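You operate a simulated robot arm through the tools that you are given. There is no shell and no other tool. Be economical: measure what you need, move in short steps, check, and stop when the job is done.

The job below is to be done with a simulated two-armed robot. You get a single attempt, and the scene is never put back.

TASK
Close the line drawer. Press the tare button three times. Stack the bottle labelled "Lemon" from the top of the square table on top of the bottle marked "Vanilla". Take the green shaker from the top of the tray bench and put it on the kettle stand. Put two of the small domes from the top of the tray bench on the top of the square table. Take the steel block on the top of the square table and put it away on the back ledge of the tunnel. The order is free. Set down upright: green shaker, small dome, steel block.

The check looks at the end state, three seconds after you hand in, the way a careful person would. Anything else that was tipped, shoved, dropped, spilled or broken makes it a failure.

THE ROBOT
Two 7-joint arms with two-finger grippers on one trunk, on a base that drives. Base frame: it is fixed to the floor where the robot stands at the start and does not move with it; the origin is under the middle of the robot, x ahead of it, y to its left, z up. Readings come in m, rad, newtons and seconds.
The left shoulder is at the start at [0.038, 0.17, 1.073], the right one opposite. With the tool pointing down near the work surface each hand reaches from about 0.22 to 0.68 m from the robot's upright axis, wherever it stands, measured 20 degrees to its own side. Places, roughly: back ledge of the tunnel (31x23 cm) [6.62, 0, 0.9]; bottle [2.5, 4.75, 0.75]; green shaker [0, 5.75, 1]; kettle stand (59x20 cm) [1.62, 3.2, 0.42]; line drawer [0.6, 0.2, 0.7]; small dome (9x9x9 cm) [0.3, 5.8, 0.9]; steel block (5x5x5 cm) [2.8, 5, 0.8]; tare button [4.6, 2.9, 0.9]; top of the square table [2.7, 4.9, 0.8]. Payload 2.69 kg a hand.
Tool frame (each hand has its own): the origin (TCP) lies between the finger pads and is the grasp point; the fingertips stand 0.02 m ahead of it; z points along the fingers, y is the line along which they close. The gripper opens to 0.1 m. The gripper's body begins 0.063 m behind the TCP.
Orientation is that of the tool frame in the base frame, as [roll, pitch, yaw] about the fixed x, y, z axes, in that order (R = Rz(yaw) Ry(pitch) Rx(roll)). With the fingers straight down and closing along the base's y, the tool's x points along the base's -x, its y along +y and its z along -z.

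THE INTERFACE
- The arms move only by the tool step_arm. It takes "left_rows", "right_rows" or both (then of equal length, played together; a hand with none holds still); each is text: rows parted by semicolons, each of 7 numbers parted by spaces: the shift along the tool's x, y, z in m, then the turn, a rotation vector about the tool's x, y, z in rad, then the finger opening in m, from 0 to 0.1. In form: x y z wx wy wz hand; .... A call has 1 to 8 rows; each row is the pose to reach, as a shift and turn from the pose commanded when the call began, along the tool's axes at that moment. Each row takes 0.2 s and may step no farther than 0.05 m and 0.15 rad from the row before; otherwise, or with a gripper value out of range, the whole call is refused. A pose out of reach is approached as far as the arm can. The call stops where the force on the tool passes 40 N (or 10 N more than at its start, if that is more) or the arm is blocked; 0.2 s more then pass. Each finger travels about 0.108 m/s and halts on what it meets, pressing with about 38 N; the grip force reading is that of the motor and also rises with nothing between the fingers. The clock runs only during rows and for 0.2 s after the last one: add rows that repeat a pose to give the fingers time. The reply holds the time, the measured pose of the TCP, the force on the tool along the base axes, the opening and the grip force, in the units named above and with some noise, with the torque about the TCP (base axes, N m) and any sound that the robot's microphone picked up, and new pictures: "views" is both (left out), scene, wrist or none (wrist: the cameras of the hands that moved).
- Cameras (640 x 400 px; columns grow to the right, rows downward): "scene" is now at [0.1773, 0.0178, 0.984]; the picture's right is [0.21, -0.98, -0.00], its down [-0.36, -0.07, -0.93] and it looks along [0.91, 0.20, -0.37] (base axes); focal length 214 px, centre (320, 200). "left" rides on the left gripper at [0.07, 0.019, -0.099] in its tool frame; the picture's right is [-0.26, 0.97, 0.00], its down [-0.75, -0.20, -0.63] and it looks along [-0.61, -0.16, 0.78] (tool axes); focal length 230 px, centre (320, 200). "right" rides on the right gripper at [0.07, -0.019, -0.099] in its tool frame; the picture's right is [0.26, 0.97, 0.00], its down [-0.75, 0.20, -0.63] and it looks along [-0.61, 0.16, 0.78] (tool axes); focal length 230 px, centre (320, 200). There is no depth. A picture from a camera that has moved, and an enlarged one, comes with that camera's place and axes in the base frame and with its lens.
- slide_trunk(by): slides the trunk up (or, below 0, down) by that many m; the arms and the scene camera ride with it, the base frame stays. It gives what a move gives, with no picture.
- base_move(legs): drives the robot by 1 to 6 legs, each [ahead, turn to the left] in m and rad, along the robot's own axes; the way and the turn of a leg run together, so that a leg with both is an arc; at most 1.5 m and 3.142 rad a leg. The arms and the cameras ride along, it lands a little off, and it stops where it bumps. It gives what a move gives, and a new picture of the scene camera.
- turn_head(pan, tilt): turns the head with the scene camera to pan (to the left, within 1.047 rad either way) and tilt (down, from -0.506 to 1.204), counted from straight ahead of the robot. It gives what a move gives, and a new picture of the scene camera.
- inspect(camera, box): a new picture of the part [left, top, right, bottom] of that camera's present view, enlarged. No time passes.
- hand_in(): hands the job in; it is judged then, once.

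Work in short steps. Places have to be worked out from the pictures, the camera data and where the tool is seen: move nearer, look again, correct. Check each grasp and each placing, and mend what went wrong. You have 186 turns and 260 pictures in all, those below and enlarged ones among them. Open the grippers and draw the arms clear of the work before you hand the job in, unless the task says otherwise.

The tools are called after "Request:" as name(argument=value, ...) on one line, values as JSON. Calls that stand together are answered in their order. step_arm: Moves the arms, as the interface text tells. Its arguments: {"type":"object","properties":{"left_rows":{"type":"string"},"right_rows":{"type":"string"},"views":{"type":"string","enum":["both","scene","wrist","none"]}},"required":[]} The other tools are called the same way: slide_trunk (by) slides the trunk up or down; base_move (legs) drives the base; turn_head (pan, tilt) turns the head that bears the scene camera; inspect (camera, box) takes an enlarged picture of a part of a camera's view; hand_in () hands the job in.

At the start:

```text
clock: 0.0
left_eef_pos: [0.4036, 0.2853, 1.035]
left_tool_rot: [-3.14, -0.002, -3.14]
left_wrist_force: [0.2, -0.4, 0.1]
left_torque: [0.0, -0.03, -0.05]
left_width: 0.0997
left_finger_force: 0.1
right_eef_pos: [0.4104, -0.1321, 1.0654]
right_tool_rot: [-3.141, -0.001, -3.141]
right_wrist_force: [0.1, 0.0, -0.4]
right_torque: [0.0, 0.0, -0.01]
right_width: 0.1
right_finger_force: 0.0
trunk travel left (down, up): [-0.3, 0.39]
robot x, y, heading: [0.0006, 0.0008, 0.004]
head pan, tilt: [0.213, 0.363]
```

scene: 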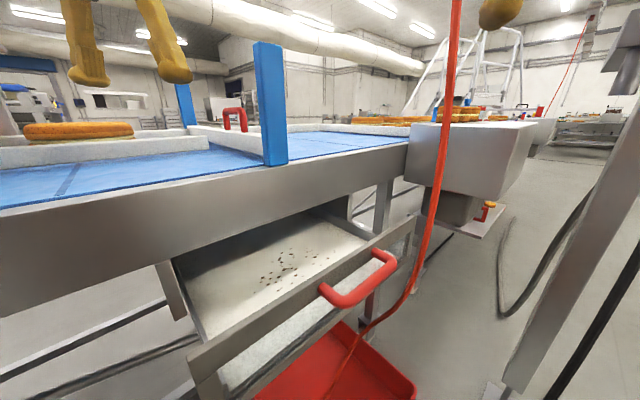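
right: 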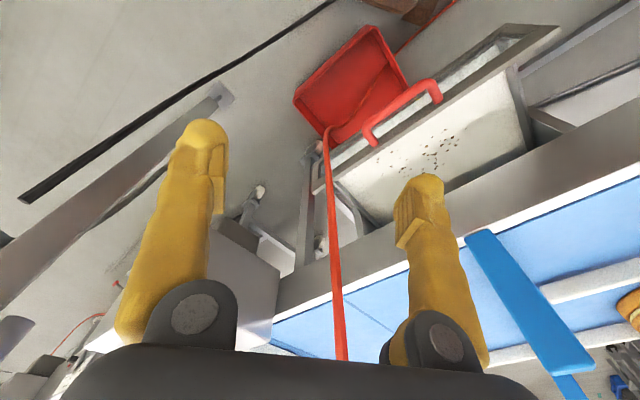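
left: 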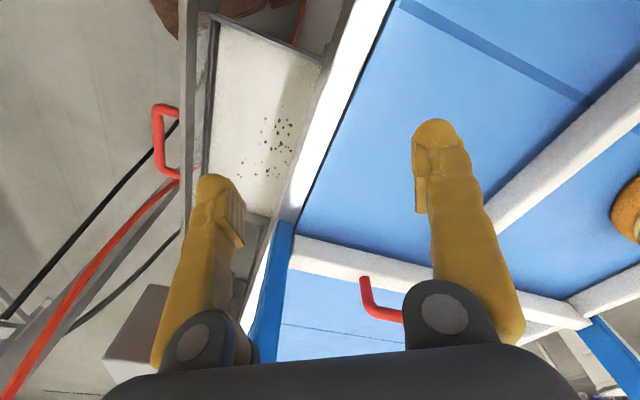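

The drawer stands open ahead, handle near [0.5, 0.01, 0.7], with a hose hanging beside it. I look down at it for a better fix before moving.

Request:
turn_head(pan=0.0, tilt=0.85)

```text
clock: 0.9
left_eef_pos: [0.3878, 0.2847, 1.0398]
left_tool_rot: [-3.141, 0.014, -3.141]
left_wrist_force: [-0.1, 0.2, -0.2]
left_torque: [0.02, 0.01, 0.01]
left_width: 0.0999
left_finger_force: 0.0
right_eef_pos: [0.3964, -0.1319, 1.0724]
right_tool_rot: [-3.139, 0.015, 3.141]
right_wrist_force: [0.6, -0.2, 0.3]
right_torque: [-0.02, 0.02, -0.01]
right_width: 0.0997
right_finger_force: 0.0
trunk travel left (down, up): [-0.3, 0.39]
robot x, y, heading: [-0.0, 0.0012, 0.002]
head pan, tilt: [0.0, 0.85]
camera scene: at [0.1649, -0.0018, 0.9415], right [0.0, -1.0, 0.0], down [-0.76, 0.0, -0.65], along [0.65, 0.0, -0.76], focal length 214 px, centre (320, 200)
```

scene: 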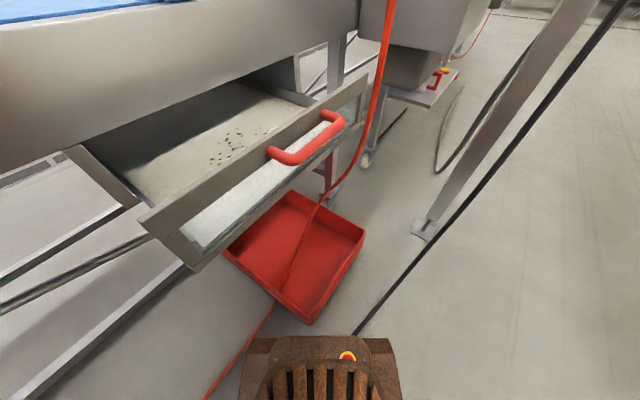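

I need the drawer front's shape to pick a push point, so I enlarge it.

Request:
inspect(camera="scene", box=[120, 60, 400, 280])

Request:
inspect(camera="left", box=[60, 0, 420, 300])

```text
1.82 times, centred on (260, 170) of scene
camera zoom: at [0.1649, -0.0018, 0.9415], right [0.0, -1.0, 0.0], down [-0.76, 0.0, -0.65], along [0.65, 0.0, -0.76], focal length 390 px, centre (429, 254)
```

zoom: 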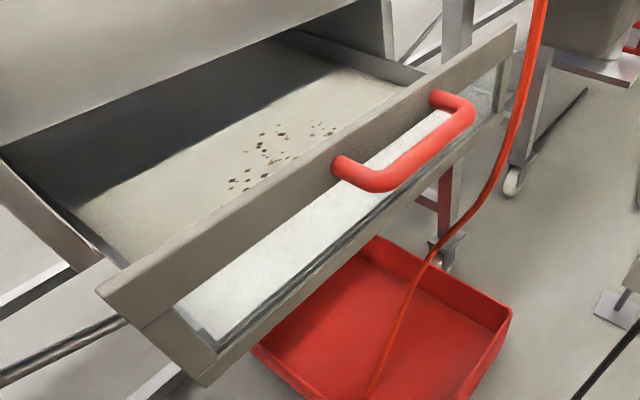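

```text
1.33 times, centred on (240, 150) of left
camera zoom: at [0.3174, 0.3045, 1.1365], right [0.26, 0.97, 0.0], down [0.74, -0.2, 0.64], along [0.62, -0.16, -0.77], focal length 307 px, centre (427, 267)
```

zoom: 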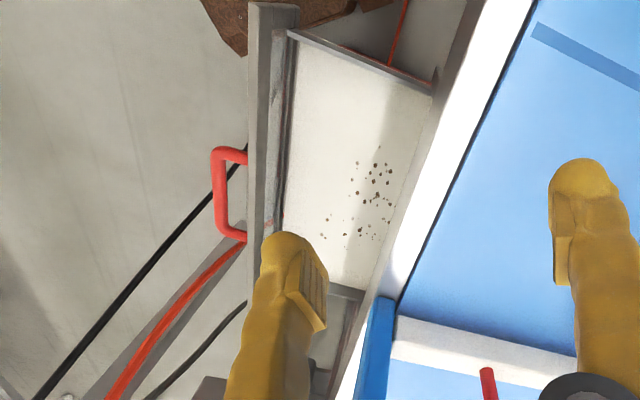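

Two views put the handle's outer bar near [0.427, 0.0, 0.76] and the closing direction near (0.6, 0.8). I bring the closed left fingers above a spot just in front of the handle, yawed to match.

Request:
step_arm(left_rows="0 -0.046 0 0 0 -0.1325 0.05; 0 -0.092 0 0 0 -0.265 0; 0 -0.139 0 0 0 -0.397 0; 0 -0.185 0 0 0 -0.53 0; 0 -0.231 0.02 0 0 -0.662 0; 0 -0.278 0.05 0 0 -0.795 0; 0 -0.324 0.09 0 0 -0.927 0; 0 -0.324 0.12 0 0 -0.927 0")

```text
refused: row 5 steps farther than a row can; nothing moved
```

A row stepped slightly too far, so I resend with smaller steps.

Request:
step_arm(left_rows="0 -0.041 0.01 0 0 -0.1325 0.05; 0 -0.082 0.02 0 0 -0.265 0; 0 -0.123 0.03 0 0 -0.397 0; 0 -0.164 0.045 0 0 -0.53 0; 0 -0.205 0.06 0 0 -0.662 0; 0 -0.246 0.08 0 0 -0.795 0; 0 -0.286 0.1 0 0 -0.927 0; 0 -0.324 0.12 0 0 -0.927 0")

```text
clock: 2.7
left_eef_pos: [0.3911, -0.0412, 0.9296]
left_tool_rot: [-3.106, 0.002, -2.207]
left_wrist_force: [-1.7, 4.6, 1.2]
left_torque: [-0.74, -0.33, -0.09]
left_width: 0.0001
left_finger_force: 29.6
right_eef_pos: [0.3952, -0.1328, 1.0729]
right_tool_rot: [-3.14, 0.015, 3.14]
right_wrist_force: [2.8, -6.6, -2.6]
right_torque: [-0.17, -0.05, -0.1]
right_width: 0.0959
right_finger_force: 0.1
trunk travel left (down, up): [-0.3, 0.39]
robot x, y, heading: [0.0004, -0.0011, 0.005]
head pan, tilt: [0.0, 0.85]
camera scene: at [0.1641, -0.0021, 0.9416], right [0.0, -1.0, 0.0], down [-0.76, 0.0, -0.65], along [0.65, 0.0, -0.76], focal length 214 px, centre (320, 200)
camera left: at [0.333, -0.0828, 1.0274], right [-0.62, 0.78, -0.03], down [0.59, 0.5, 0.64], along [0.51, 0.38, -0.77], focal length 230 px, centre (320, 200)
```

scene: 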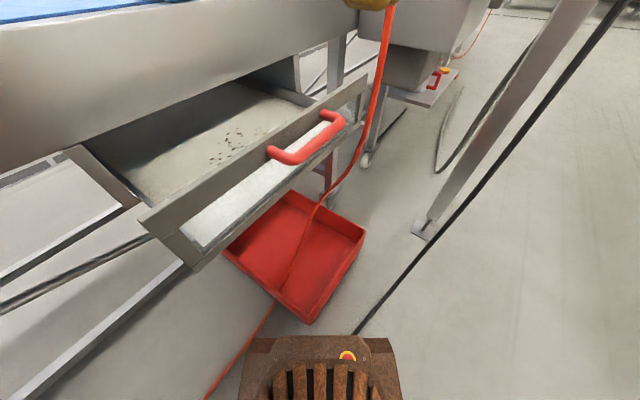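
left: 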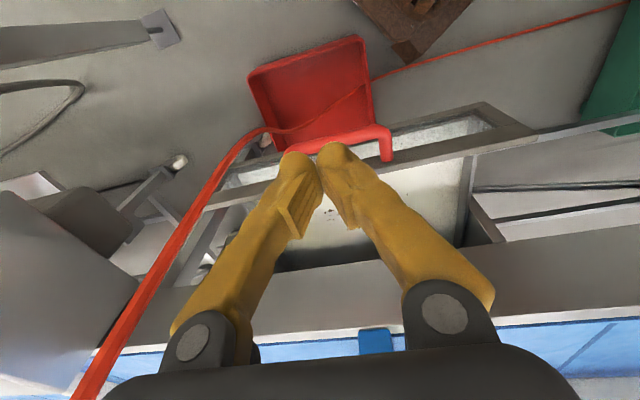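

The two hands are touching lightly (opposed forces). I move the right hand aside and keep the left still.

Request:
step_arm(right_rows="0.02 -0.04 0 0 0 0 0.05; 0.04 -0.08 0 0 0 0 0.0; 0.06 -0.12 0 0 0 0 0.0; 0.06 -0.14 0 0 0 0 0.0", views="none")

Request:
inspect(camera="left", box=[200, 60, 480, 260])

```text
clock: 3.7
left_eef_pos: [0.3924, -0.0387, 0.9278]
left_tool_rot: [-3.113, -0.002, -2.206]
left_wrist_force: [-0.1, -0.2, -0.7]
left_torque: [0.02, 0.04, 0.0]
left_width: 0.0002
left_finger_force: 29.6
right_eef_pos: [0.3353, -0.2716, 1.0647]
right_tool_rot: [-3.139, -0.005, 3.141]
right_wrist_force: [-0.2, -0.6, 0.3]
right_torque: [-0.01, -0.03, 0.01]
right_width: 0.0
right_finger_force: 29.7
trunk travel left (down, up): [-0.3, 0.39]
robot x, y, heading: [-0.0003, 0.0014, -0.002]
head pan, tilt: [0.0, 0.85]
```

```text
2.00 times, centred on (340, 160) of left
camera zoom: at [0.3341, -0.0808, 1.0252], right [-0.63, 0.78, -0.03], down [0.59, 0.5, 0.63], along [0.51, 0.38, -0.77], focal length 460 px, centre (280, 280)
```

zoom: 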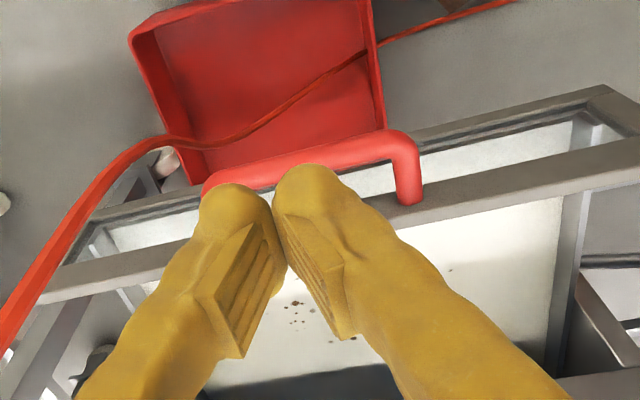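

Hands are free; the fingers sit about 5.5 cm in front of the bar and centred on it. I lower straight to bar height.

Request:
step_arm(left_rows="0 0 0.045 0 0 0 0; 0 0 0.09 0 0 0 0; 0 0 0.13 0 0 0 0; 0 0 0.163 0 0 0 0", views="both")

```text
clock: 4.9
left_eef_pos: [0.4003, -0.0227, 0.7763]
left_tool_rot: [-3.09, -0.045, -2.109]
left_wrist_force: [0.4, -0.2, -0.2]
left_torque: [0.03, -0.03, 0.01]
left_width: 0.0001
left_finger_force: 29.5
right_eef_pos: [0.3145, -0.2714, 1.0517]
right_tool_rot: [-3.14, -0.051, -3.139]
right_wrist_force: [-0.5, -0.2, 0.4]
right_torque: [0.01, -0.03, -0.03]
right_width: 0.0
right_finger_force: 29.7
trunk travel left (down, up): [-0.3, 0.39]
robot x, y, heading: [0.001, -0.0015, 0.001]
head pan, tilt: [0.0, 0.85]
stopped in row 4 (left hand): the arm was blocked; the commanded pose is now the measured one
camera scene: at [0.1628, -0.0022, 0.9419], right [0.0, -1.0, 0.0], down [-0.76, 0.0, -0.65], along [0.65, 0.0, -0.76], focal length 214 px, centre (320, 200)
camera left: at [0.3466, -0.0662, 0.8765], right [-0.7, 0.71, -0.06], down [0.54, 0.58, 0.6], along [0.47, 0.39, -0.79], focal length 230 px, centre (320, 200)
```

scene: 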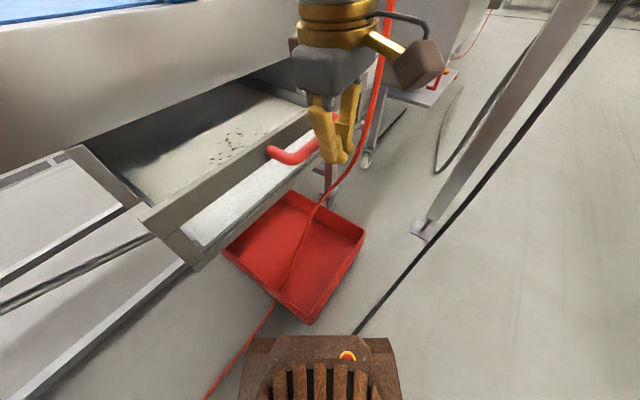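
left: 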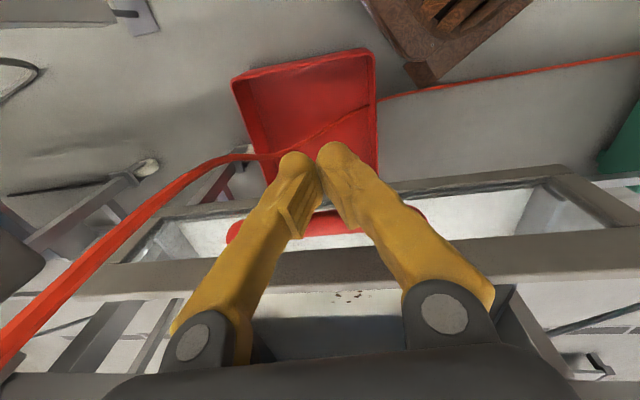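

The arm blocked at z 0.776 (no contact force, so a joint limit). I lower the trunk 4 cm to bring the fingers to bar height.

Request:
slide_trunk(by=-0.04)

Request:
inspect(camera="scene", box=[220, 60, 460, 220])

```text
clock: 5.8
left_eef_pos: [0.4028, -0.0257, 0.7407]
left_tool_rot: [-3.083, -0.045, -2.114]
left_wrist_force: [0.1, 0.4, -0.5]
left_torque: [0.01, 0.0, -0.01]
left_width: 0.0
left_finger_force: 29.6
right_eef_pos: [0.3178, -0.271, 1.0136]
right_tool_rot: [-3.139, -0.05, -3.141]
right_wrist_force: [-0.3, -0.4, 0.7]
right_torque: [0.0, 0.03, -0.01]
right_width: 0.0
right_finger_force: 29.4
trunk travel left (down, up): [-0.26, 0.43]
robot x, y, heading: [-0.0, 0.0006, -0.0]
head pan, tilt: [0.0, 0.85]
```

```text
2.50 times, centred on (340, 140) of scene
camera zoom: at [0.163, -0.0019, 0.9017], right [0.0, -1.0, 0.0], down [-0.76, 0.0, -0.65], along [0.65, 0.0, -0.76], focal length 536 px, centre (270, 350)
```

zoom: 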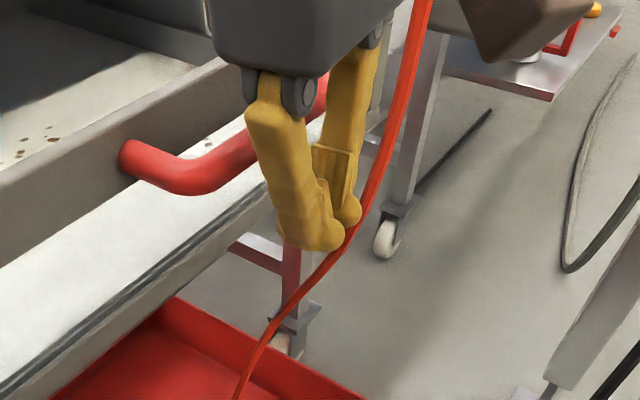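

The fingers are in front of the bar at its height and left of the hose. I push along the closing direction.

Request:
step_arm(left_rows="-0.027 -0.003 0 0 0 0 0; -0.054 -0.006 0 0 0 0 0; -0.081 -0.009 0 0 0 0 0; -0.108 -0.013 0 0 0 0 0; -0.135 -0.016 0 0 0 0 0; -0.162 -0.019 0 0 0 0 0; -0.189 -0.022 0 0 0 0 0; -0.216 -0.025 0 0 0 0 0")

```text
clock: 7.4
left_eef_pos: [0.5022, 0.1146, 0.7463]
left_tool_rot: [-3.074, -0.032, -2.145]
left_wrist_force: [-0.1, 0.4, 0.0]
left_torque: [0.03, -0.03, 0.0]
left_width: 0.0
left_finger_force: 30.1
right_eef_pos: [0.2998, -0.2714, 1.0014]
right_tool_rot: [-3.14, -0.095, -3.141]
right_wrist_force: [-0.4, -0.3, -0.2]
right_torque: [0.0, -0.03, -0.03]
right_width: 0.0003
right_finger_force: 29.7
trunk travel left (down, up): [-0.26, 0.43]
robot x, y, heading: [-0.0014, -0.0009, -0.001]
head pan, tilt: [0.0, 0.85]
stopped in row 8 (left hand): the force on the tool passed its limit at 49 N (the readings are from after the stop); the commanded pose is now the measured one
camera scene: at [0.1627, -0.0023, 0.9017], right [0.0, -1.0, 0.0], down [-0.76, 0.0, -0.65], along [0.65, 0.0, -0.76], focal length 214 px, centre (320, 200)
camera left: at [0.4463, 0.0725, 0.8438], right [-0.67, 0.74, -0.07], down [0.55, 0.56, 0.62], along [0.5, 0.37, -0.78], focal length 230 px, centre (320, 200)
```

scene: 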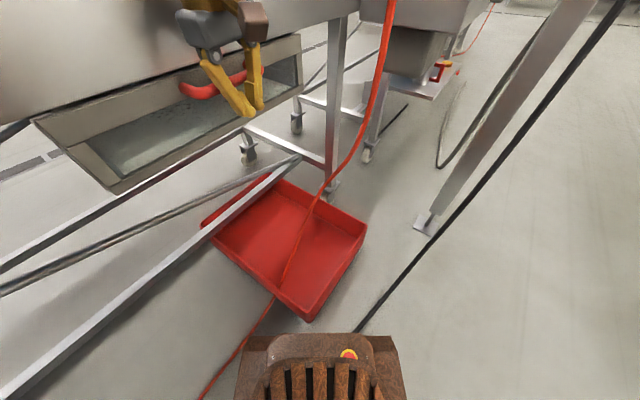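
left: 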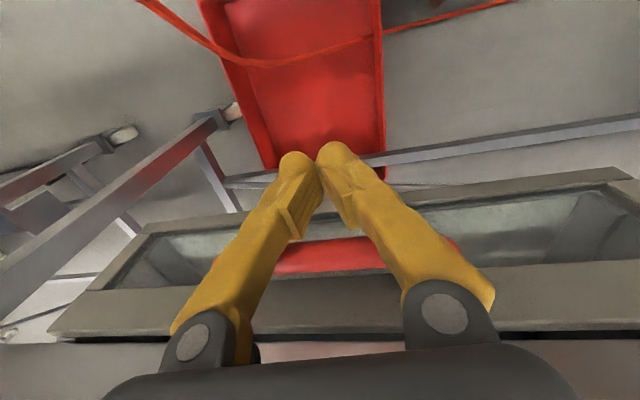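

The push stopped at 49 N. I check if the drawer is fully home.

Request:
inspect(camera="scene", box=[0, 0, 340, 210])

Request:
inspect(camera="left", box=[360, 180, 640, 400])

```text
1.88 times, centred on (170, 105) of scene
camera zoom: at [0.1627, -0.0023, 0.9017], right [0.0, -1.0, 0.0], down [-0.76, 0.0, -0.65], along [0.65, 0.0, -0.76], focal length 404 px, centre (602, 379)
```

zoom: 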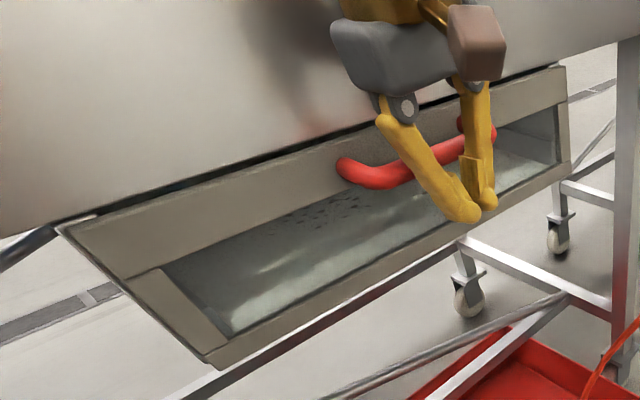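

```text
1.82 times, centred on (500, 290) of left
camera zoom: at [0.4463, 0.0725, 0.8438], right [-0.67, 0.74, -0.07], down [0.55, 0.56, 0.62], along [0.5, 0.37, -0.78], focal length 418 px, centre (-7, 36)
```

zoom: 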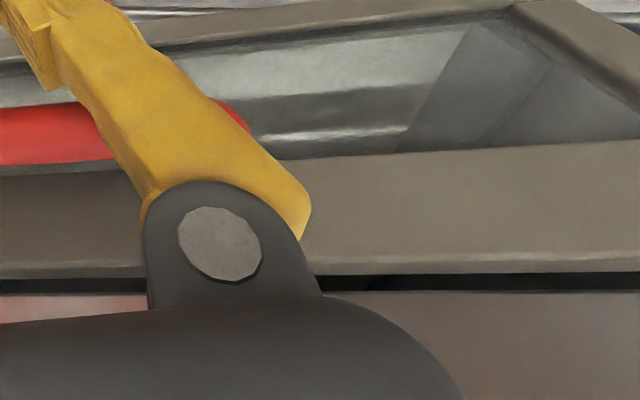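

It looks nearly flush. I push again gently to see whether it moves any farther.

Request:
step_arm(left_rows="-0.01 -0.001 0 0 0 0 0; -0.02 -0.002 0 0 0 0 0; -0.03 -0.003 0 0 0 0 0; -0.04 -0.004 0 0 0 0 0", views="none")

Request:
inspect(camera="scene", box=[0, 0, 340, 210])

```text
clock: 8.0
left_eef_pos: [0.4969, 0.1206, 0.7509]
left_tool_rot: [-3.068, -0.036, -2.155]
left_wrist_force: [-0.1, 0.5, -0.3]
left_torque: [0.0, 0.02, -0.01]
left_width: 0.0001
left_finger_force: 29.9
right_eef_pos: [0.2824, -0.2703, 0.991]
right_tool_rot: [-3.138, -0.143, -3.138]
right_wrist_force: [0.4, 0.7, 0.6]
right_torque: [0.01, 0.01, 0.0]
right_width: 0.0003
right_finger_force: 29.2
trunk travel left (down, up): [-0.26, 0.43]
robot x, y, heading: [0.0015, 0.002, 0.003]
head pan, tilt: [0.0, 0.85]
stopped in row 2 (left hand): the force on the tool passed its limit at 48 N (the readings are from after the stop); the commanded pose is now the measured one
```

```text
1.88 times, centred on (170, 105) of scene
camera zoom: at [0.1629, -0.0015, 0.9017], right [0.0, -1.0, 0.0], down [-0.76, 0.0, -0.65], along [0.65, 0.0, -0.76], focal length 404 px, centre (602, 379)
```

zoom: 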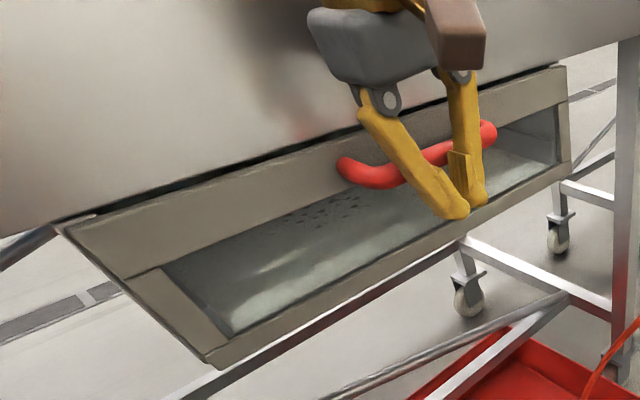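

The drawer did not move further and the body is clear of the conveyor, so it is home. I back the left hand off and raise it.

Request:
step_arm(left_rows="0.045 0.01 0 0 0 0 0; 0.09 0.02 0 0 0 0 0; 0.12 0.03 -0.03 0 0 0 0; 0.13 0.03 -0.075 0 0 0 0; 0.13 0.03 -0.12 0 0 0.14 0; 0.13 0.03 -0.165 0 0 0.28 0; 0.13 0.03 -0.21 0 0 0.42 0; 0.13 0.03 -0.25 0 0 0.56 0", views="none")

Request:
turn_head(pan=0.9, tilt=0.2)

Request:
turn_head(pan=0.0, tilt=0.2)

Request:
turn_head(pan=-0.9, tilt=0.3)

```text
clock: 9.8
left_eef_pos: [0.3895, 0.0498, 1.004]
left_tool_rot: [-3.058, 0.008, -2.714]
left_wrist_force: [0.5, 0.1, 0.1]
left_torque: [-0.01, -0.03, -0.03]
left_width: 0.0001
left_finger_force: 29.8
right_eef_pos: [0.2829, -0.2709, 0.99]
right_tool_rot: [-3.139, -0.141, -3.139]
right_wrist_force: [-0.7, -0.2, 0.2]
right_torque: [-0.01, 0.01, 0.01]
right_width: 0.0
right_finger_force: 29.9
trunk travel left (down, up): [-0.26, 0.43]
robot x, y, heading: [0.0023, 0.001, 0.0]
head pan, tilt: [0.0, 0.85]
```

```text
clock: 11.0
left_eef_pos: [0.3891, 0.0486, 1.0013]
left_tool_rot: [-3.06, 0.007, -2.71]
left_wrist_force: [0.0, 0.0, -1.0]
left_torque: [-0.03, -0.02, -0.04]
left_width: 0.0
left_finger_force: 29.5
right_eef_pos: [0.2846, -0.2706, 0.9902]
right_tool_rot: [-3.139, -0.141, -3.14]
right_wrist_force: [0.4, -0.2, -0.8]
right_torque: [0.0, 0.0, -0.02]
right_width: 0.0001
right_finger_force: 29.6
trunk travel left (down, up): [-0.26, 0.43]
robot x, y, heading: [-0.0022, -0.0005, 0.0]
head pan, tilt: [0.901, 0.201]
camera scene: at [0.1438, 0.071, 0.9596], right [0.78, -0.62, -0.01], down [-0.14, -0.16, -0.98], along [0.61, 0.77, -0.21], focal length 214 px, centre (320, 200)
```

scene: 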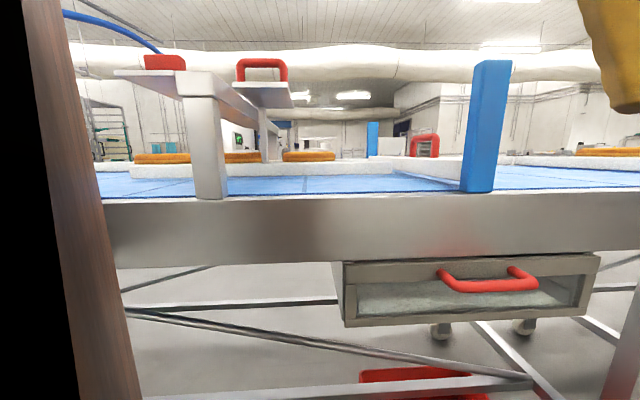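

```text
clock: 12.2
left_eef_pos: [0.3904, 0.0496, 1.0027]
left_tool_rot: [-3.061, 0.01, -2.709]
left_wrist_force: [0.4, 0.1, 0.3]
left_torque: [0.04, -0.01, 0.04]
left_width: 0.0
left_finger_force: 29.2
right_eef_pos: [0.2835, -0.271, 0.99]
right_tool_rot: [-3.14, -0.141, -3.14]
right_wrist_force: [-0.5, -0.4, 0.4]
right_torque: [0.0, -0.01, 0.02]
right_width: 0.0001
right_finger_force: 29.6
trunk travel left (down, up): [-0.26, 0.43]
robot x, y, heading: [-0.001, -0.0005, 0.005]
head pan, tilt: [0.0, 0.201]
camera scene: at [0.179, -0.0019, 0.9591], right [0.0, -1.0, 0.0], down [-0.22, 0.0, -0.98], along [0.98, 0.0, -0.22], focal length 214 px, centre (320, 200)
```

scene: 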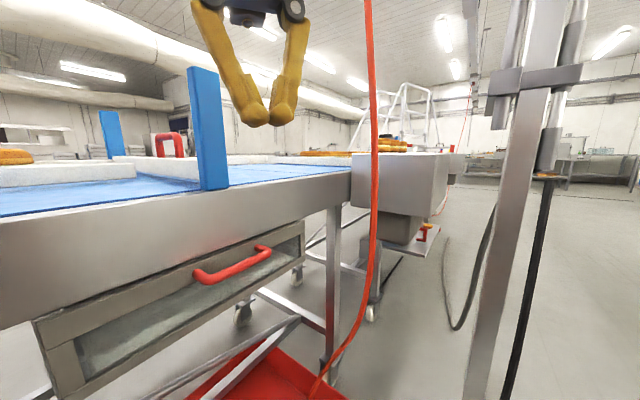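

```text
clock: 13.4
left_eef_pos: [0.3889, 0.0482, 1.0024]
left_tool_rot: [-3.06, 0.008, -2.712]
left_wrist_force: [0.3, 0.4, 0.1]
left_torque: [-0.02, 0.01, 0.0]
left_width: 0.0001
left_finger_force: 29.4
right_eef_pos: [0.284, -0.2696, 0.9906]
right_tool_rot: [-3.14, -0.142, -3.141]
right_wrist_force: [0.0, -0.4, -0.1]
right_torque: [0.02, -0.02, 0.02]
right_width: 0.0002
right_finger_force: 29.6
trunk travel left (down, up): [-0.26, 0.43]
robot x, y, heading: [0.0008, 0.0032, 0.004]
head pan, tilt: [-0.901, 0.3]
camera scene: at [0.1437, -0.0751, 0.9504], right [-0.78, -0.62, 0.01], down [-0.2, 0.23, -0.95], along [0.59, -0.75, -0.31], focal length 214 px, centre (320, 200)
```

scene: 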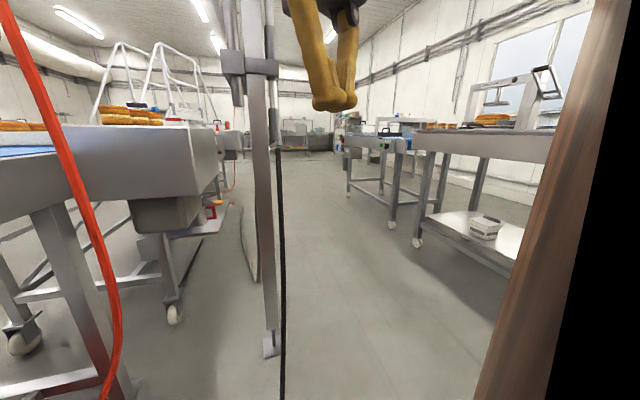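

The room shows an aisle to the right-front; the targets lie beyond the conveyor. I back off a little to clear the tub, then turn left to view that side.

Request:
base_move(legs=[[-0.15, 0]])

Request:
base_move(legs=[[0, -0.8]])

```text
clock: 14.7
left_eef_pos: [0.2426, 0.0505, 1.003]
left_tool_rot: [-3.058, 0.008, -2.708]
left_wrist_force: [-0.8, 0.4, 1.3]
left_torque: [-0.02, -0.07, 0.0]
left_width: 0.0
left_finger_force: 29.4
right_eef_pos: [0.1361, -0.2697, 0.9915]
right_tool_rot: [-3.14, -0.138, -3.139]
right_wrist_force: [-1.2, 0.5, -0.7]
right_torque: [0.02, -0.06, -0.01]
right_width: 0.0001
right_finger_force: 29.2
trunk travel left (down, up): [-0.26, 0.43]
robot x, y, heading: [-0.1454, -0.0014, -0.0]
head pan, tilt: [-0.901, 0.3]
camera scene: at [-0.0038, -0.075, 0.9506], right [-0.78, -0.62, 0.01], down [-0.2, 0.23, -0.95], along [0.59, -0.75, -0.31], focal length 214 px, centre (320, 200)
```

scene: 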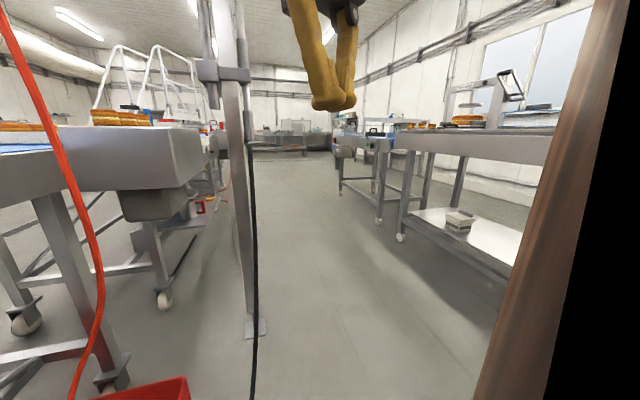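

```text
clock: 17.3
left_eef_pos: [0.147, -0.2354, 1.009]
left_tool_rot: [-3.056, 0.022, 2.767]
left_wrist_force: [-1.1, -0.3, -0.2]
left_torque: [0.03, 0.0, -0.01]
left_width: 0.0004
left_finger_force: 29.5
right_eef_pos: [-0.1547, -0.3797, 0.9907]
right_tool_rot: [-3.138, -0.139, 2.342]
right_wrist_force: [-0.7, 0.4, 0.7]
right_torque: [-0.01, -0.03, 0.0]
right_width: 0.0
right_finger_force: 29.9
trunk travel left (down, up): [-0.26, 0.43]
robot x, y, heading: [-0.1406, 0.002, -0.805]
head pan, tilt: [-0.901, 0.3]
camera scene: at [-0.0981, -0.1546, 0.9504], right [-0.99, 0.13, 0.01], down [0.03, 0.3, -0.95], along [-0.13, -0.94, -0.31], focal length 214 px, centre (320, 200)
```

scene: 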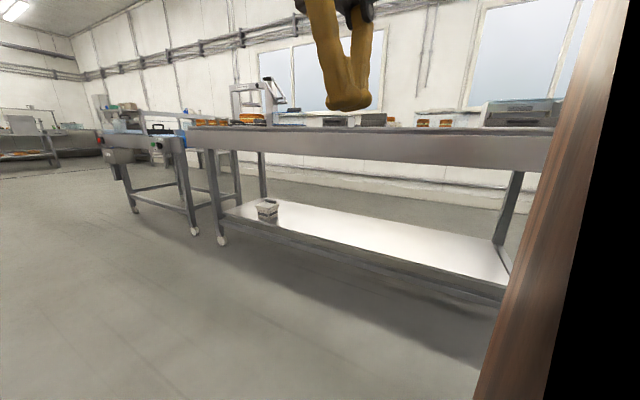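

Plenty of free floor on the right. I keep turning to see behind, with the head straight.

Request:
turn_head(pan=0.0, tilt=0.25)

Request:
base_move(legs=[[0, -1.9]])

Request:
base_move(legs=[[0, -1.3]])

```text
clock: 18.5
left_eef_pos: [0.1367, -0.2232, 0.9971]
left_tool_rot: [-3.069, -0.009, 2.766]
left_wrist_force: [-1.0, 0.0, -0.2]
left_torque: [0.03, -0.01, 0.01]
left_width: 0.0
left_finger_force: 29.4
right_eef_pos: [-0.1675, -0.368, 0.9823]
right_tool_rot: [-3.137, -0.184, 2.341]
right_wrist_force: [0.4, 0.0, -0.3]
right_torque: [-0.01, -0.05, 0.01]
right_width: 0.0
right_finger_force: 29.9
trunk travel left (down, up): [-0.26, 0.43]
robot x, y, heading: [-0.1424, 0.0026, -0.801]
head pan, tilt: [0.0, 0.25]
camera scene: at [-0.0206, -0.1297, 0.9545], right [-0.72, -0.69, 0.0], down [-0.18, 0.19, -0.96], along [0.67, -0.7, -0.26], focal length 214 px, centre (320, 200)
```

scene: 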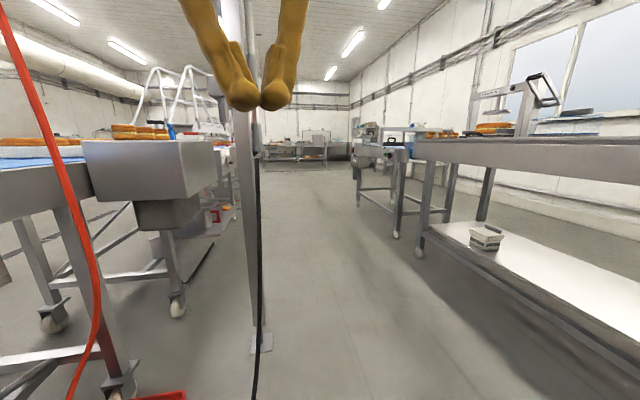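

```text
clock: 23.6
left_eef_pos: [-0.4484, -0.192, 1.0101]
left_tool_rot: [-3.054, 0.025, 0.871]
left_wrist_force: [0.9, -0.5, 0.6]
left_torque: [0.02, 0.01, 0.02]
left_width: 0.0
left_finger_force: 29.4
right_eef_pos: [-0.4879, 0.1412, 0.9915]
right_tool_rot: [-3.138, -0.137, 0.446]
right_wrist_force: [0.6, 0.1, -0.3]
right_torque: [0.01, 0.0, 0.0]
right_width: 0.0
right_finger_force: 29.5
trunk travel left (down, up): [-0.26, 0.43]
robot x, y, heading: [-0.14, -0.0073, -2.7]
head pan, tilt: [0.0, 0.25]
camera scene: at [-0.3028, -0.0819, 0.9545], right [-0.43, 0.9, 0.0], down [0.24, 0.11, -0.96], along [-0.87, -0.41, -0.26], focal length 214 px, centre (320, 200)
```

scene: 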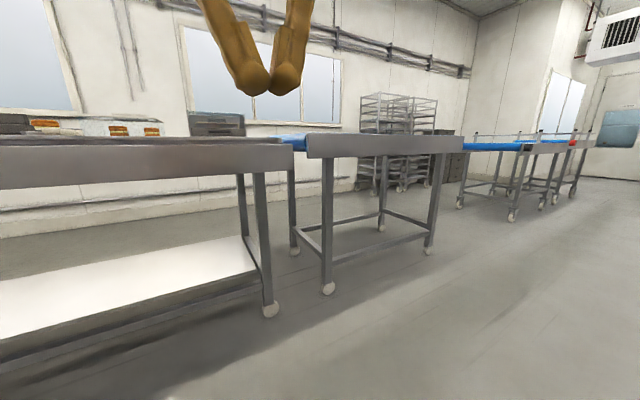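

```text
clock: 27.3
left_eef_pos: [-0.3888, 0.234, 1.011]
left_tool_rot: [-3.055, 0.029, -0.448]
left_wrist_force: [0.4, 0.3, 0.2]
left_torque: [-0.02, -0.01, -0.01]
left_width: 0.0
left_finger_force: 30.4
right_eef_pos: [-0.075, 0.3565, 0.9926]
right_tool_rot: [-3.136, -0.135, -0.874]
right_wrist_force: [0.2, 0.2, 0.5]
right_torque: [0.0, 0.0, 0.03]
right_width: 0.0001
right_finger_force: 30.3
trunk travel left (down, up): [-0.26, 0.43]
robot x, y, heading: [-0.1421, -0.0075, 2.265]
head pan, tilt: [0.0, 0.25]
camera scene: at [-0.2577, 0.1297, 0.9545], right [0.77, 0.64, 0.0], down [0.17, -0.2, -0.96], along [-0.62, 0.74, -0.26], focal length 214 px, centre (320, 200)
```

scene: 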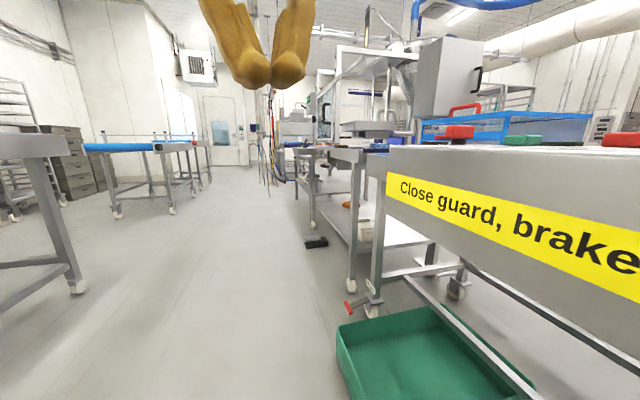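

A clear aisle runs along heading ~2.3. I drive down it, keeping slightly left of the green tub.

Request:
base_move(legs=[[0, 0.15], [1.5, 0]])

Request:
turn_head(pan=-0.8, tilt=0.2)

```text
clock: 31.9
left_eef_pos: [-0.897, 0.6285, 1.0236]
left_tool_rot: [-3.038, 0.062, -0.316]
left_wrist_force: [0.1, 1.2, 0.2]
left_torque: [-0.05, -0.07, -0.01]
left_width: 0.0
left_finger_force: 29.4
right_eef_pos: [-0.6033, 0.7917, 1.0001]
right_tool_rot: [-3.135, -0.094, -0.738]
right_wrist_force: [-0.7, 1.1, 1.0]
right_torque: [-0.08, -0.07, -0.01]
right_width: 0.0003
right_finger_force: 29.9
trunk travel left (down, up): [-0.26, 0.43]
robot x, y, heading: [-0.6699, 0.4183, 2.379]
head pan, tilt: [0.0, 0.25]
stopped in leg 2: the robot was blocked; the commanded pose is now the measured one
camera scene: at [-0.7795, 0.5213, 0.9598], right [0.69, 0.72, 0.0], down [0.17, -0.16, -0.97], along [-0.7, 0.67, -0.23], focal length 214 px, centre (320, 200)
```

scene: 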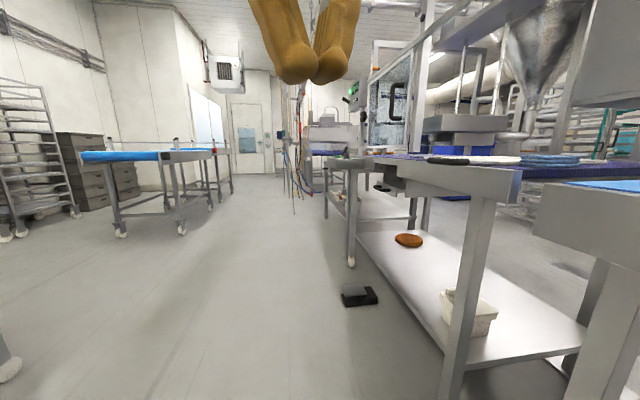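

```text
clock: 33.0
left_eef_pos: [-0.9004, 0.6316, 1.0138]
left_tool_rot: [-3.055, 0.033, -0.318]
left_wrist_force: [0.3, 0.4, 0.7]
left_torque: [0.02, 0.05, -0.01]
left_width: 0.0
left_finger_force: 29.8
right_eef_pos: [-0.609, 0.7955, 0.9945]
right_tool_rot: [-3.134, -0.121, -0.738]
right_wrist_force: [0.7, -1.7, 0.5]
right_torque: [0.04, 0.07, 0.01]
right_width: 0.0
right_finger_force: 29.1
trunk travel left (down, up): [-0.26, 0.43]
robot x, y, heading: [-0.6723, 0.4175, 2.371]
head pan, tilt: [-0.799, 0.201]
camera scene: at [-0.7339, 0.5692, 0.9599], right [1.0, 0.01, 0.01], down [0.01, -0.21, -0.98], along [-0.01, 0.98, -0.21], focal length 214 px, centre (320, 200)
```

scene: 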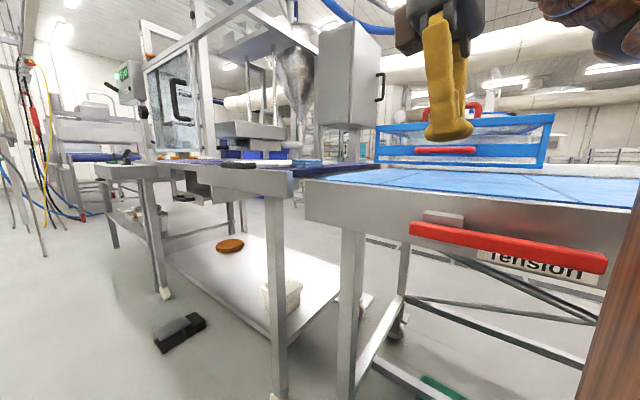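

It was blocked at 0.67 m. I look down around the base to find out what was met.

Request:
turn_head(pan=-0.6, tilt=1.0)

Request:
turn_head(pan=0.6, tilt=0.9)

```text
clock: 34.1
left_eef_pos: [-0.9032, 0.6331, 1.0118]
left_tool_rot: [-3.054, 0.03, -0.316]
left_wrist_force: [-0.3, 0.4, -0.2]
left_torque: [0.02, -0.03, 0.03]
left_width: 0.0
left_finger_force: 29.1
right_eef_pos: [-0.6099, 0.7972, 0.9935]
right_tool_rot: [-3.133, -0.126, -0.738]
right_wrist_force: [-0.3, -0.2, -0.2]
right_torque: [0.02, -0.02, -0.01]
right_width: 0.0
right_finger_force: 29.5
trunk travel left (down, up): [-0.26, 0.43]
robot x, y, heading: [-0.6709, 0.4199, 2.379]
head pan, tilt: [-0.6, 1.0]
camera scene: at [-0.7483, 0.545, 0.891], right [0.98, 0.2, 0.01], down [0.18, -0.83, -0.53], along [-0.1, 0.52, -0.85], focal length 214 px, centre (320, 200)
```

scene: 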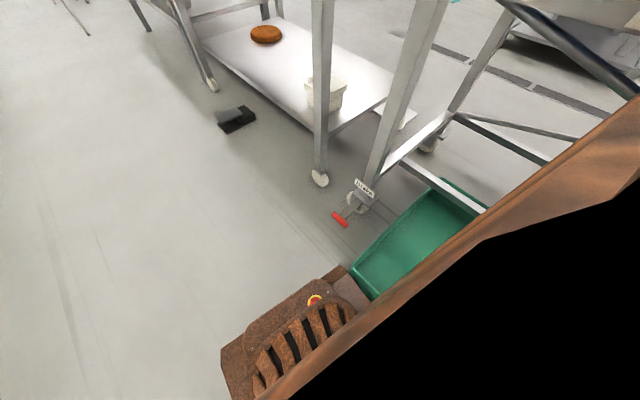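

```text
clock: 35.5
left_eef_pos: [-0.9024, 0.6331, 1.0112]
left_tool_rot: [-3.054, 0.029, -0.318]
left_wrist_force: [0.5, 0.3, 0.3]
left_torque: [-0.02, 0.03, -0.01]
left_width: 0.0
left_finger_force: 29.3
right_eef_pos: [-0.6087, 0.7967, 0.994]
right_tool_rot: [-3.133, -0.125, -0.739]
right_wrist_force: [0.3, -0.5, 0.7]
right_torque: [0.03, 0.03, 0.03]
right_width: 0.0
right_finger_force: 29.6
trunk travel left (down, up): [-0.26, 0.43]
robot x, y, heading: [-0.6723, 0.418, 2.374]
head pan, tilt: [0.6, 0.901]
camera scene: at [-0.8086, 0.4893, 0.8981], right [0.16, 0.99, -0.01], down [0.78, -0.14, -0.61], along [-0.6, 0.09, -0.79], focal length 214 px, centre (320, 200)
```

scene: 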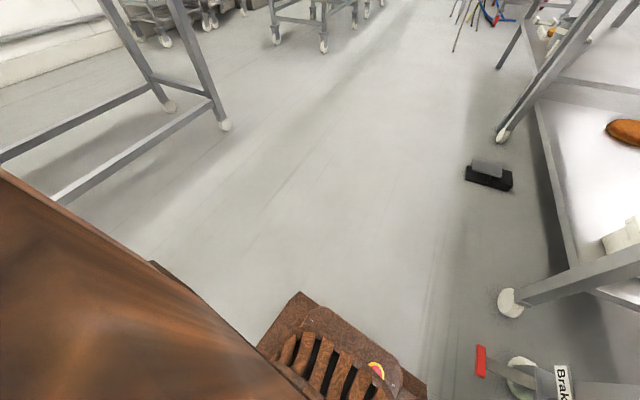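

The base corner touches the green tub. I back off, go round it on the left and continue up the aisle.

Request:
base_move(legs=[[-0.12, 0], [0, 0.45], [0.75, 0], [0, -0.55]])

Request:
turn_head(pan=-0.5, tilt=0.25)

```text
clock: 43.3
left_eef_pos: [-1.5085, 0.8028, 1.0183]
left_tool_rot: [-3.043, 0.049, -0.414]
left_wrist_force: [0.6, -0.7, -0.1]
left_torque: [-0.04, 0.0, -0.03]
left_width: 0.0
left_finger_force: 29.3
right_eef_pos: [-1.1997, 0.9347, 0.9976]
right_tool_rot: [-3.133, -0.106, -0.835]
right_wrist_force: [0.6, -0.6, 0.0]
right_torque: [0.02, 0.0, 0.02]
right_width: 0.0
right_finger_force: 29.3
trunk travel left (down, up): [-0.26, 0.43]
robot x, y, heading: [-1.2975, 0.562, 2.281]
head pan, tilt: [0.6, 0.901]
camera scene: at [-1.4285, 0.6471, 0.8981], right [0.26, 0.97, -0.01], down [0.76, -0.21, -0.61], along [-0.59, 0.15, -0.79], focal length 214 px, centre (320, 200)
```

scene: 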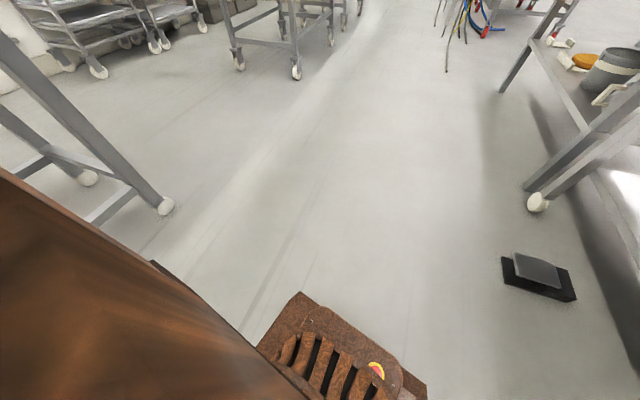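

```text
clock: 44.7
left_eef_pos: [-1.4968, 0.7889, 1.0106]
left_tool_rot: [-3.06, 0.021, -0.412]
left_wrist_force: [-0.1, 0.0, -0.6]
left_torque: [0.01, 0.03, 0.05]
left_width: 0.0
left_finger_force: 28.9
right_eef_pos: [-1.1901, 0.9238, 0.9928]
right_tool_rot: [-3.131, -0.135, -0.834]
right_wrist_force: [-0.2, 0.9, 0.4]
right_torque: [0.03, -0.02, -0.03]
right_width: 0.0
right_finger_force: 29.6
trunk travel left (down, up): [-0.26, 0.43]
robot x, y, heading: [-1.2982, 0.5631, 2.279]
head pan, tilt: [-0.499, 0.25]
camera scene: at [-1.3761, 0.7199, 0.9547], right [0.98, 0.21, 0.01], down [0.06, -0.25, -0.97], along [-0.2, 0.94, -0.26], focal length 214 px, centre (320, 200)
```

scene: 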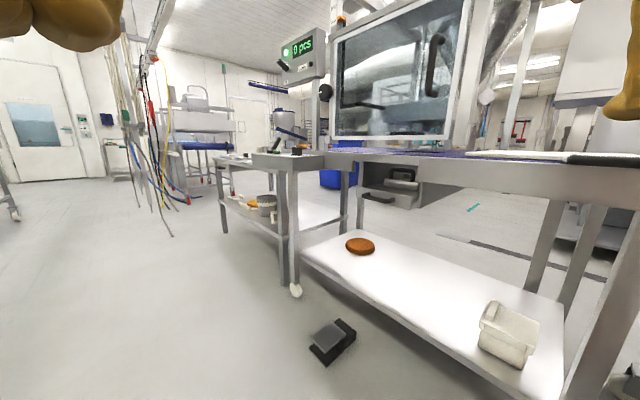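

Free ahead past the foot pedal. I drive on along the aisle and look right again.

Request:
base_move(legs=[[1.4, 0.0]])

Request:
turn_head(pan=-0.9, tilt=0.25)

```text
clock: 47.9
left_eef_pos: [-1.8066, 1.1448, 1.026]
left_tool_rot: [-3.028, 0.078, -0.414]
left_wrist_force: [-2.2, -0.7, -1.2]
left_torque: [0.02, -0.11, -0.01]
left_width: 0.0
left_finger_force: 29.1
right_eef_pos: [-1.4962, 1.2832, 0.997]
right_tool_rot: [3.092, -0.07, -0.851]
right_wrist_force: [-0.6, 0.2, -0.8]
right_torque: [0.0, -0.04, -0.03]
right_width: 0.0
right_finger_force: 29.1
trunk travel left (down, up): [-0.26, 0.43]
robot x, y, heading: [-1.609, 0.9324, 2.253]
head pan, tilt: [-0.499, 0.25]
stopped in leg 1: the robot was blocked; the commanded pose is now the measured one
camera scene: at [-1.6431, 1.0421, 0.9636], right [0.98, 0.18, -0.02], down [0.01, -0.2, -0.98], along [-0.18, 0.96, -0.2], focal length 214 px, centre (320, 200)
```

scene: 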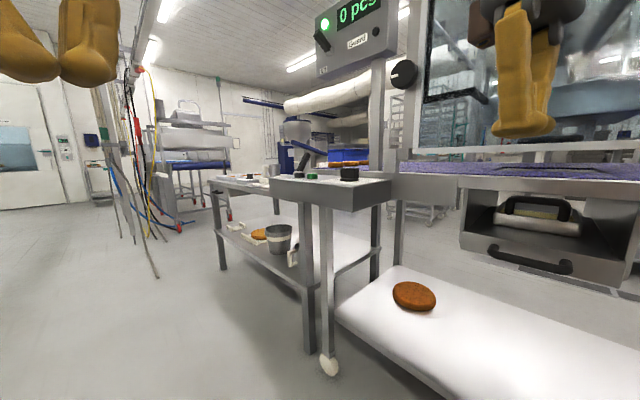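

```text
clock: 48.8
left_eef_pos: [-1.8066, 1.1474, 1.029]
left_tool_rot: [-3.028, 0.086, -0.411]
left_wrist_force: [-0.9, 0.2, -0.9]
left_torque: [0.01, 0.01, 0.0]
left_width: 0.0
left_finger_force: 29.2
right_eef_pos: [-1.496, 1.2855, 0.9988]
right_tool_rot: [3.096, -0.065, -0.842]
right_wrist_force: [-0.4, 0.1, -0.2]
right_torque: [-0.02, 0.0, -0.03]
right_width: 0.0
right_finger_force: 29.9
trunk travel left (down, up): [-0.26, 0.43]
robot x, y, heading: [-1.6116, 0.9418, 2.26]
head pan, tilt: [-0.901, 0.25]
camera scene: at [-1.6028, 1.0387, 0.9653], right [0.98, -0.21, -0.05], down [-0.09, -0.2, -0.98], along [0.2, 0.96, -0.21], focal length 214 px, centre (320, 200)
```

scene: 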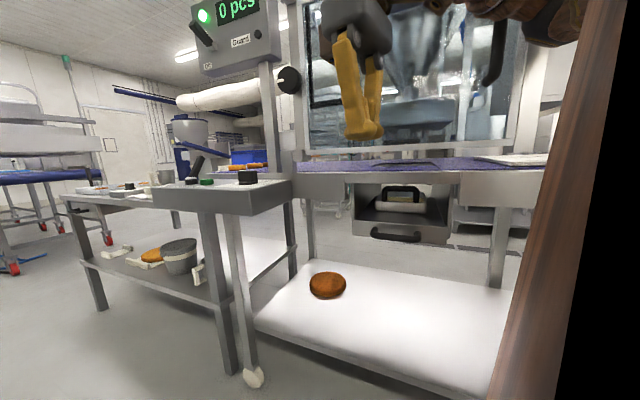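

Blocked again with a slight tilt. I look down on the right side.

Request:
turn_head(pan=-0.7, tilt=1.1)

Request:
turn_head(pan=0.1, tilt=0.9)

```text
clock: 50.0
left_eef_pos: [-1.8079, 1.1479, 1.0287]
left_tool_rot: [-3.029, 0.084, -0.409]
left_wrist_force: [-0.9, 0.5, 0.7]
left_torque: [0.0, -0.02, 0.02]
left_width: 0.0001
left_finger_force: 29.4
right_eef_pos: [-1.4965, 1.2887, 0.9984]
right_tool_rot: [3.101, -0.063, -0.843]
right_wrist_force: [-0.1, -0.1, -1.1]
right_torque: [-0.01, -0.01, -0.03]
right_width: 0.0
right_finger_force: 29.8
trunk travel left (down, up): [-0.26, 0.43]
robot x, y, heading: [-1.6086, 0.9356, 2.261]
head pan, tilt: [-0.7, 1.1]
camera scene: at [-1.6239, 1.0135, 0.8945], right [1.0, -0.01, -0.04], down [-0.03, -0.87, -0.49], along [-0.03, 0.49, -0.87], focal length 214 px, centre (320, 200)
```

scene: 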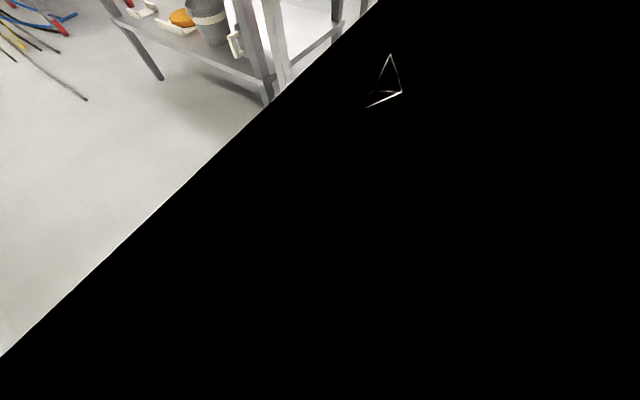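

```text
clock: 51.1
left_eef_pos: [-1.8074, 1.1483, 1.0294]
left_tool_rot: [-3.031, 0.085, -0.41]
left_wrist_force: [-0.1, -0.3, -0.5]
left_torque: [-0.02, 0.0, 0.03]
left_width: 0.0
left_finger_force: 29.2
right_eef_pos: [-1.4957, 1.2865, 0.9974]
right_tool_rot: [3.1, -0.064, -0.841]
right_wrist_force: [-0.8, 0.7, 0.0]
right_torque: [0.0, 0.01, 0.01]
right_width: 0.0
right_finger_force: 29.4
trunk travel left (down, up): [-0.26, 0.43]
robot x, y, heading: [-1.6123, 0.9371, 2.255]
head pan, tilt: [0.099, 0.901]
camera scene: at [-1.6771, 1.003, 0.9102], right [0.71, 0.71, 0.0], down [0.53, -0.53, -0.67], along [-0.47, 0.47, -0.74], focal length 214 px, centre (320, 200)
```

scene: 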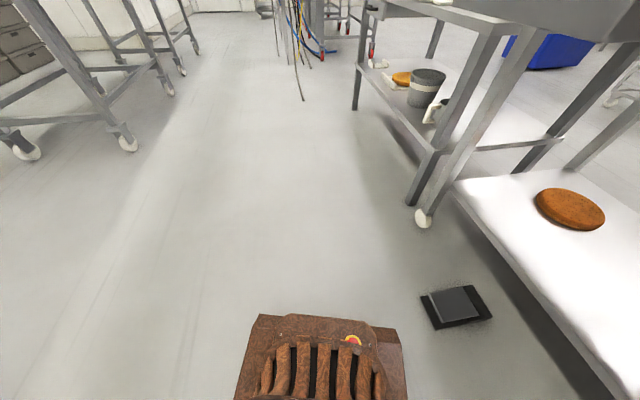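

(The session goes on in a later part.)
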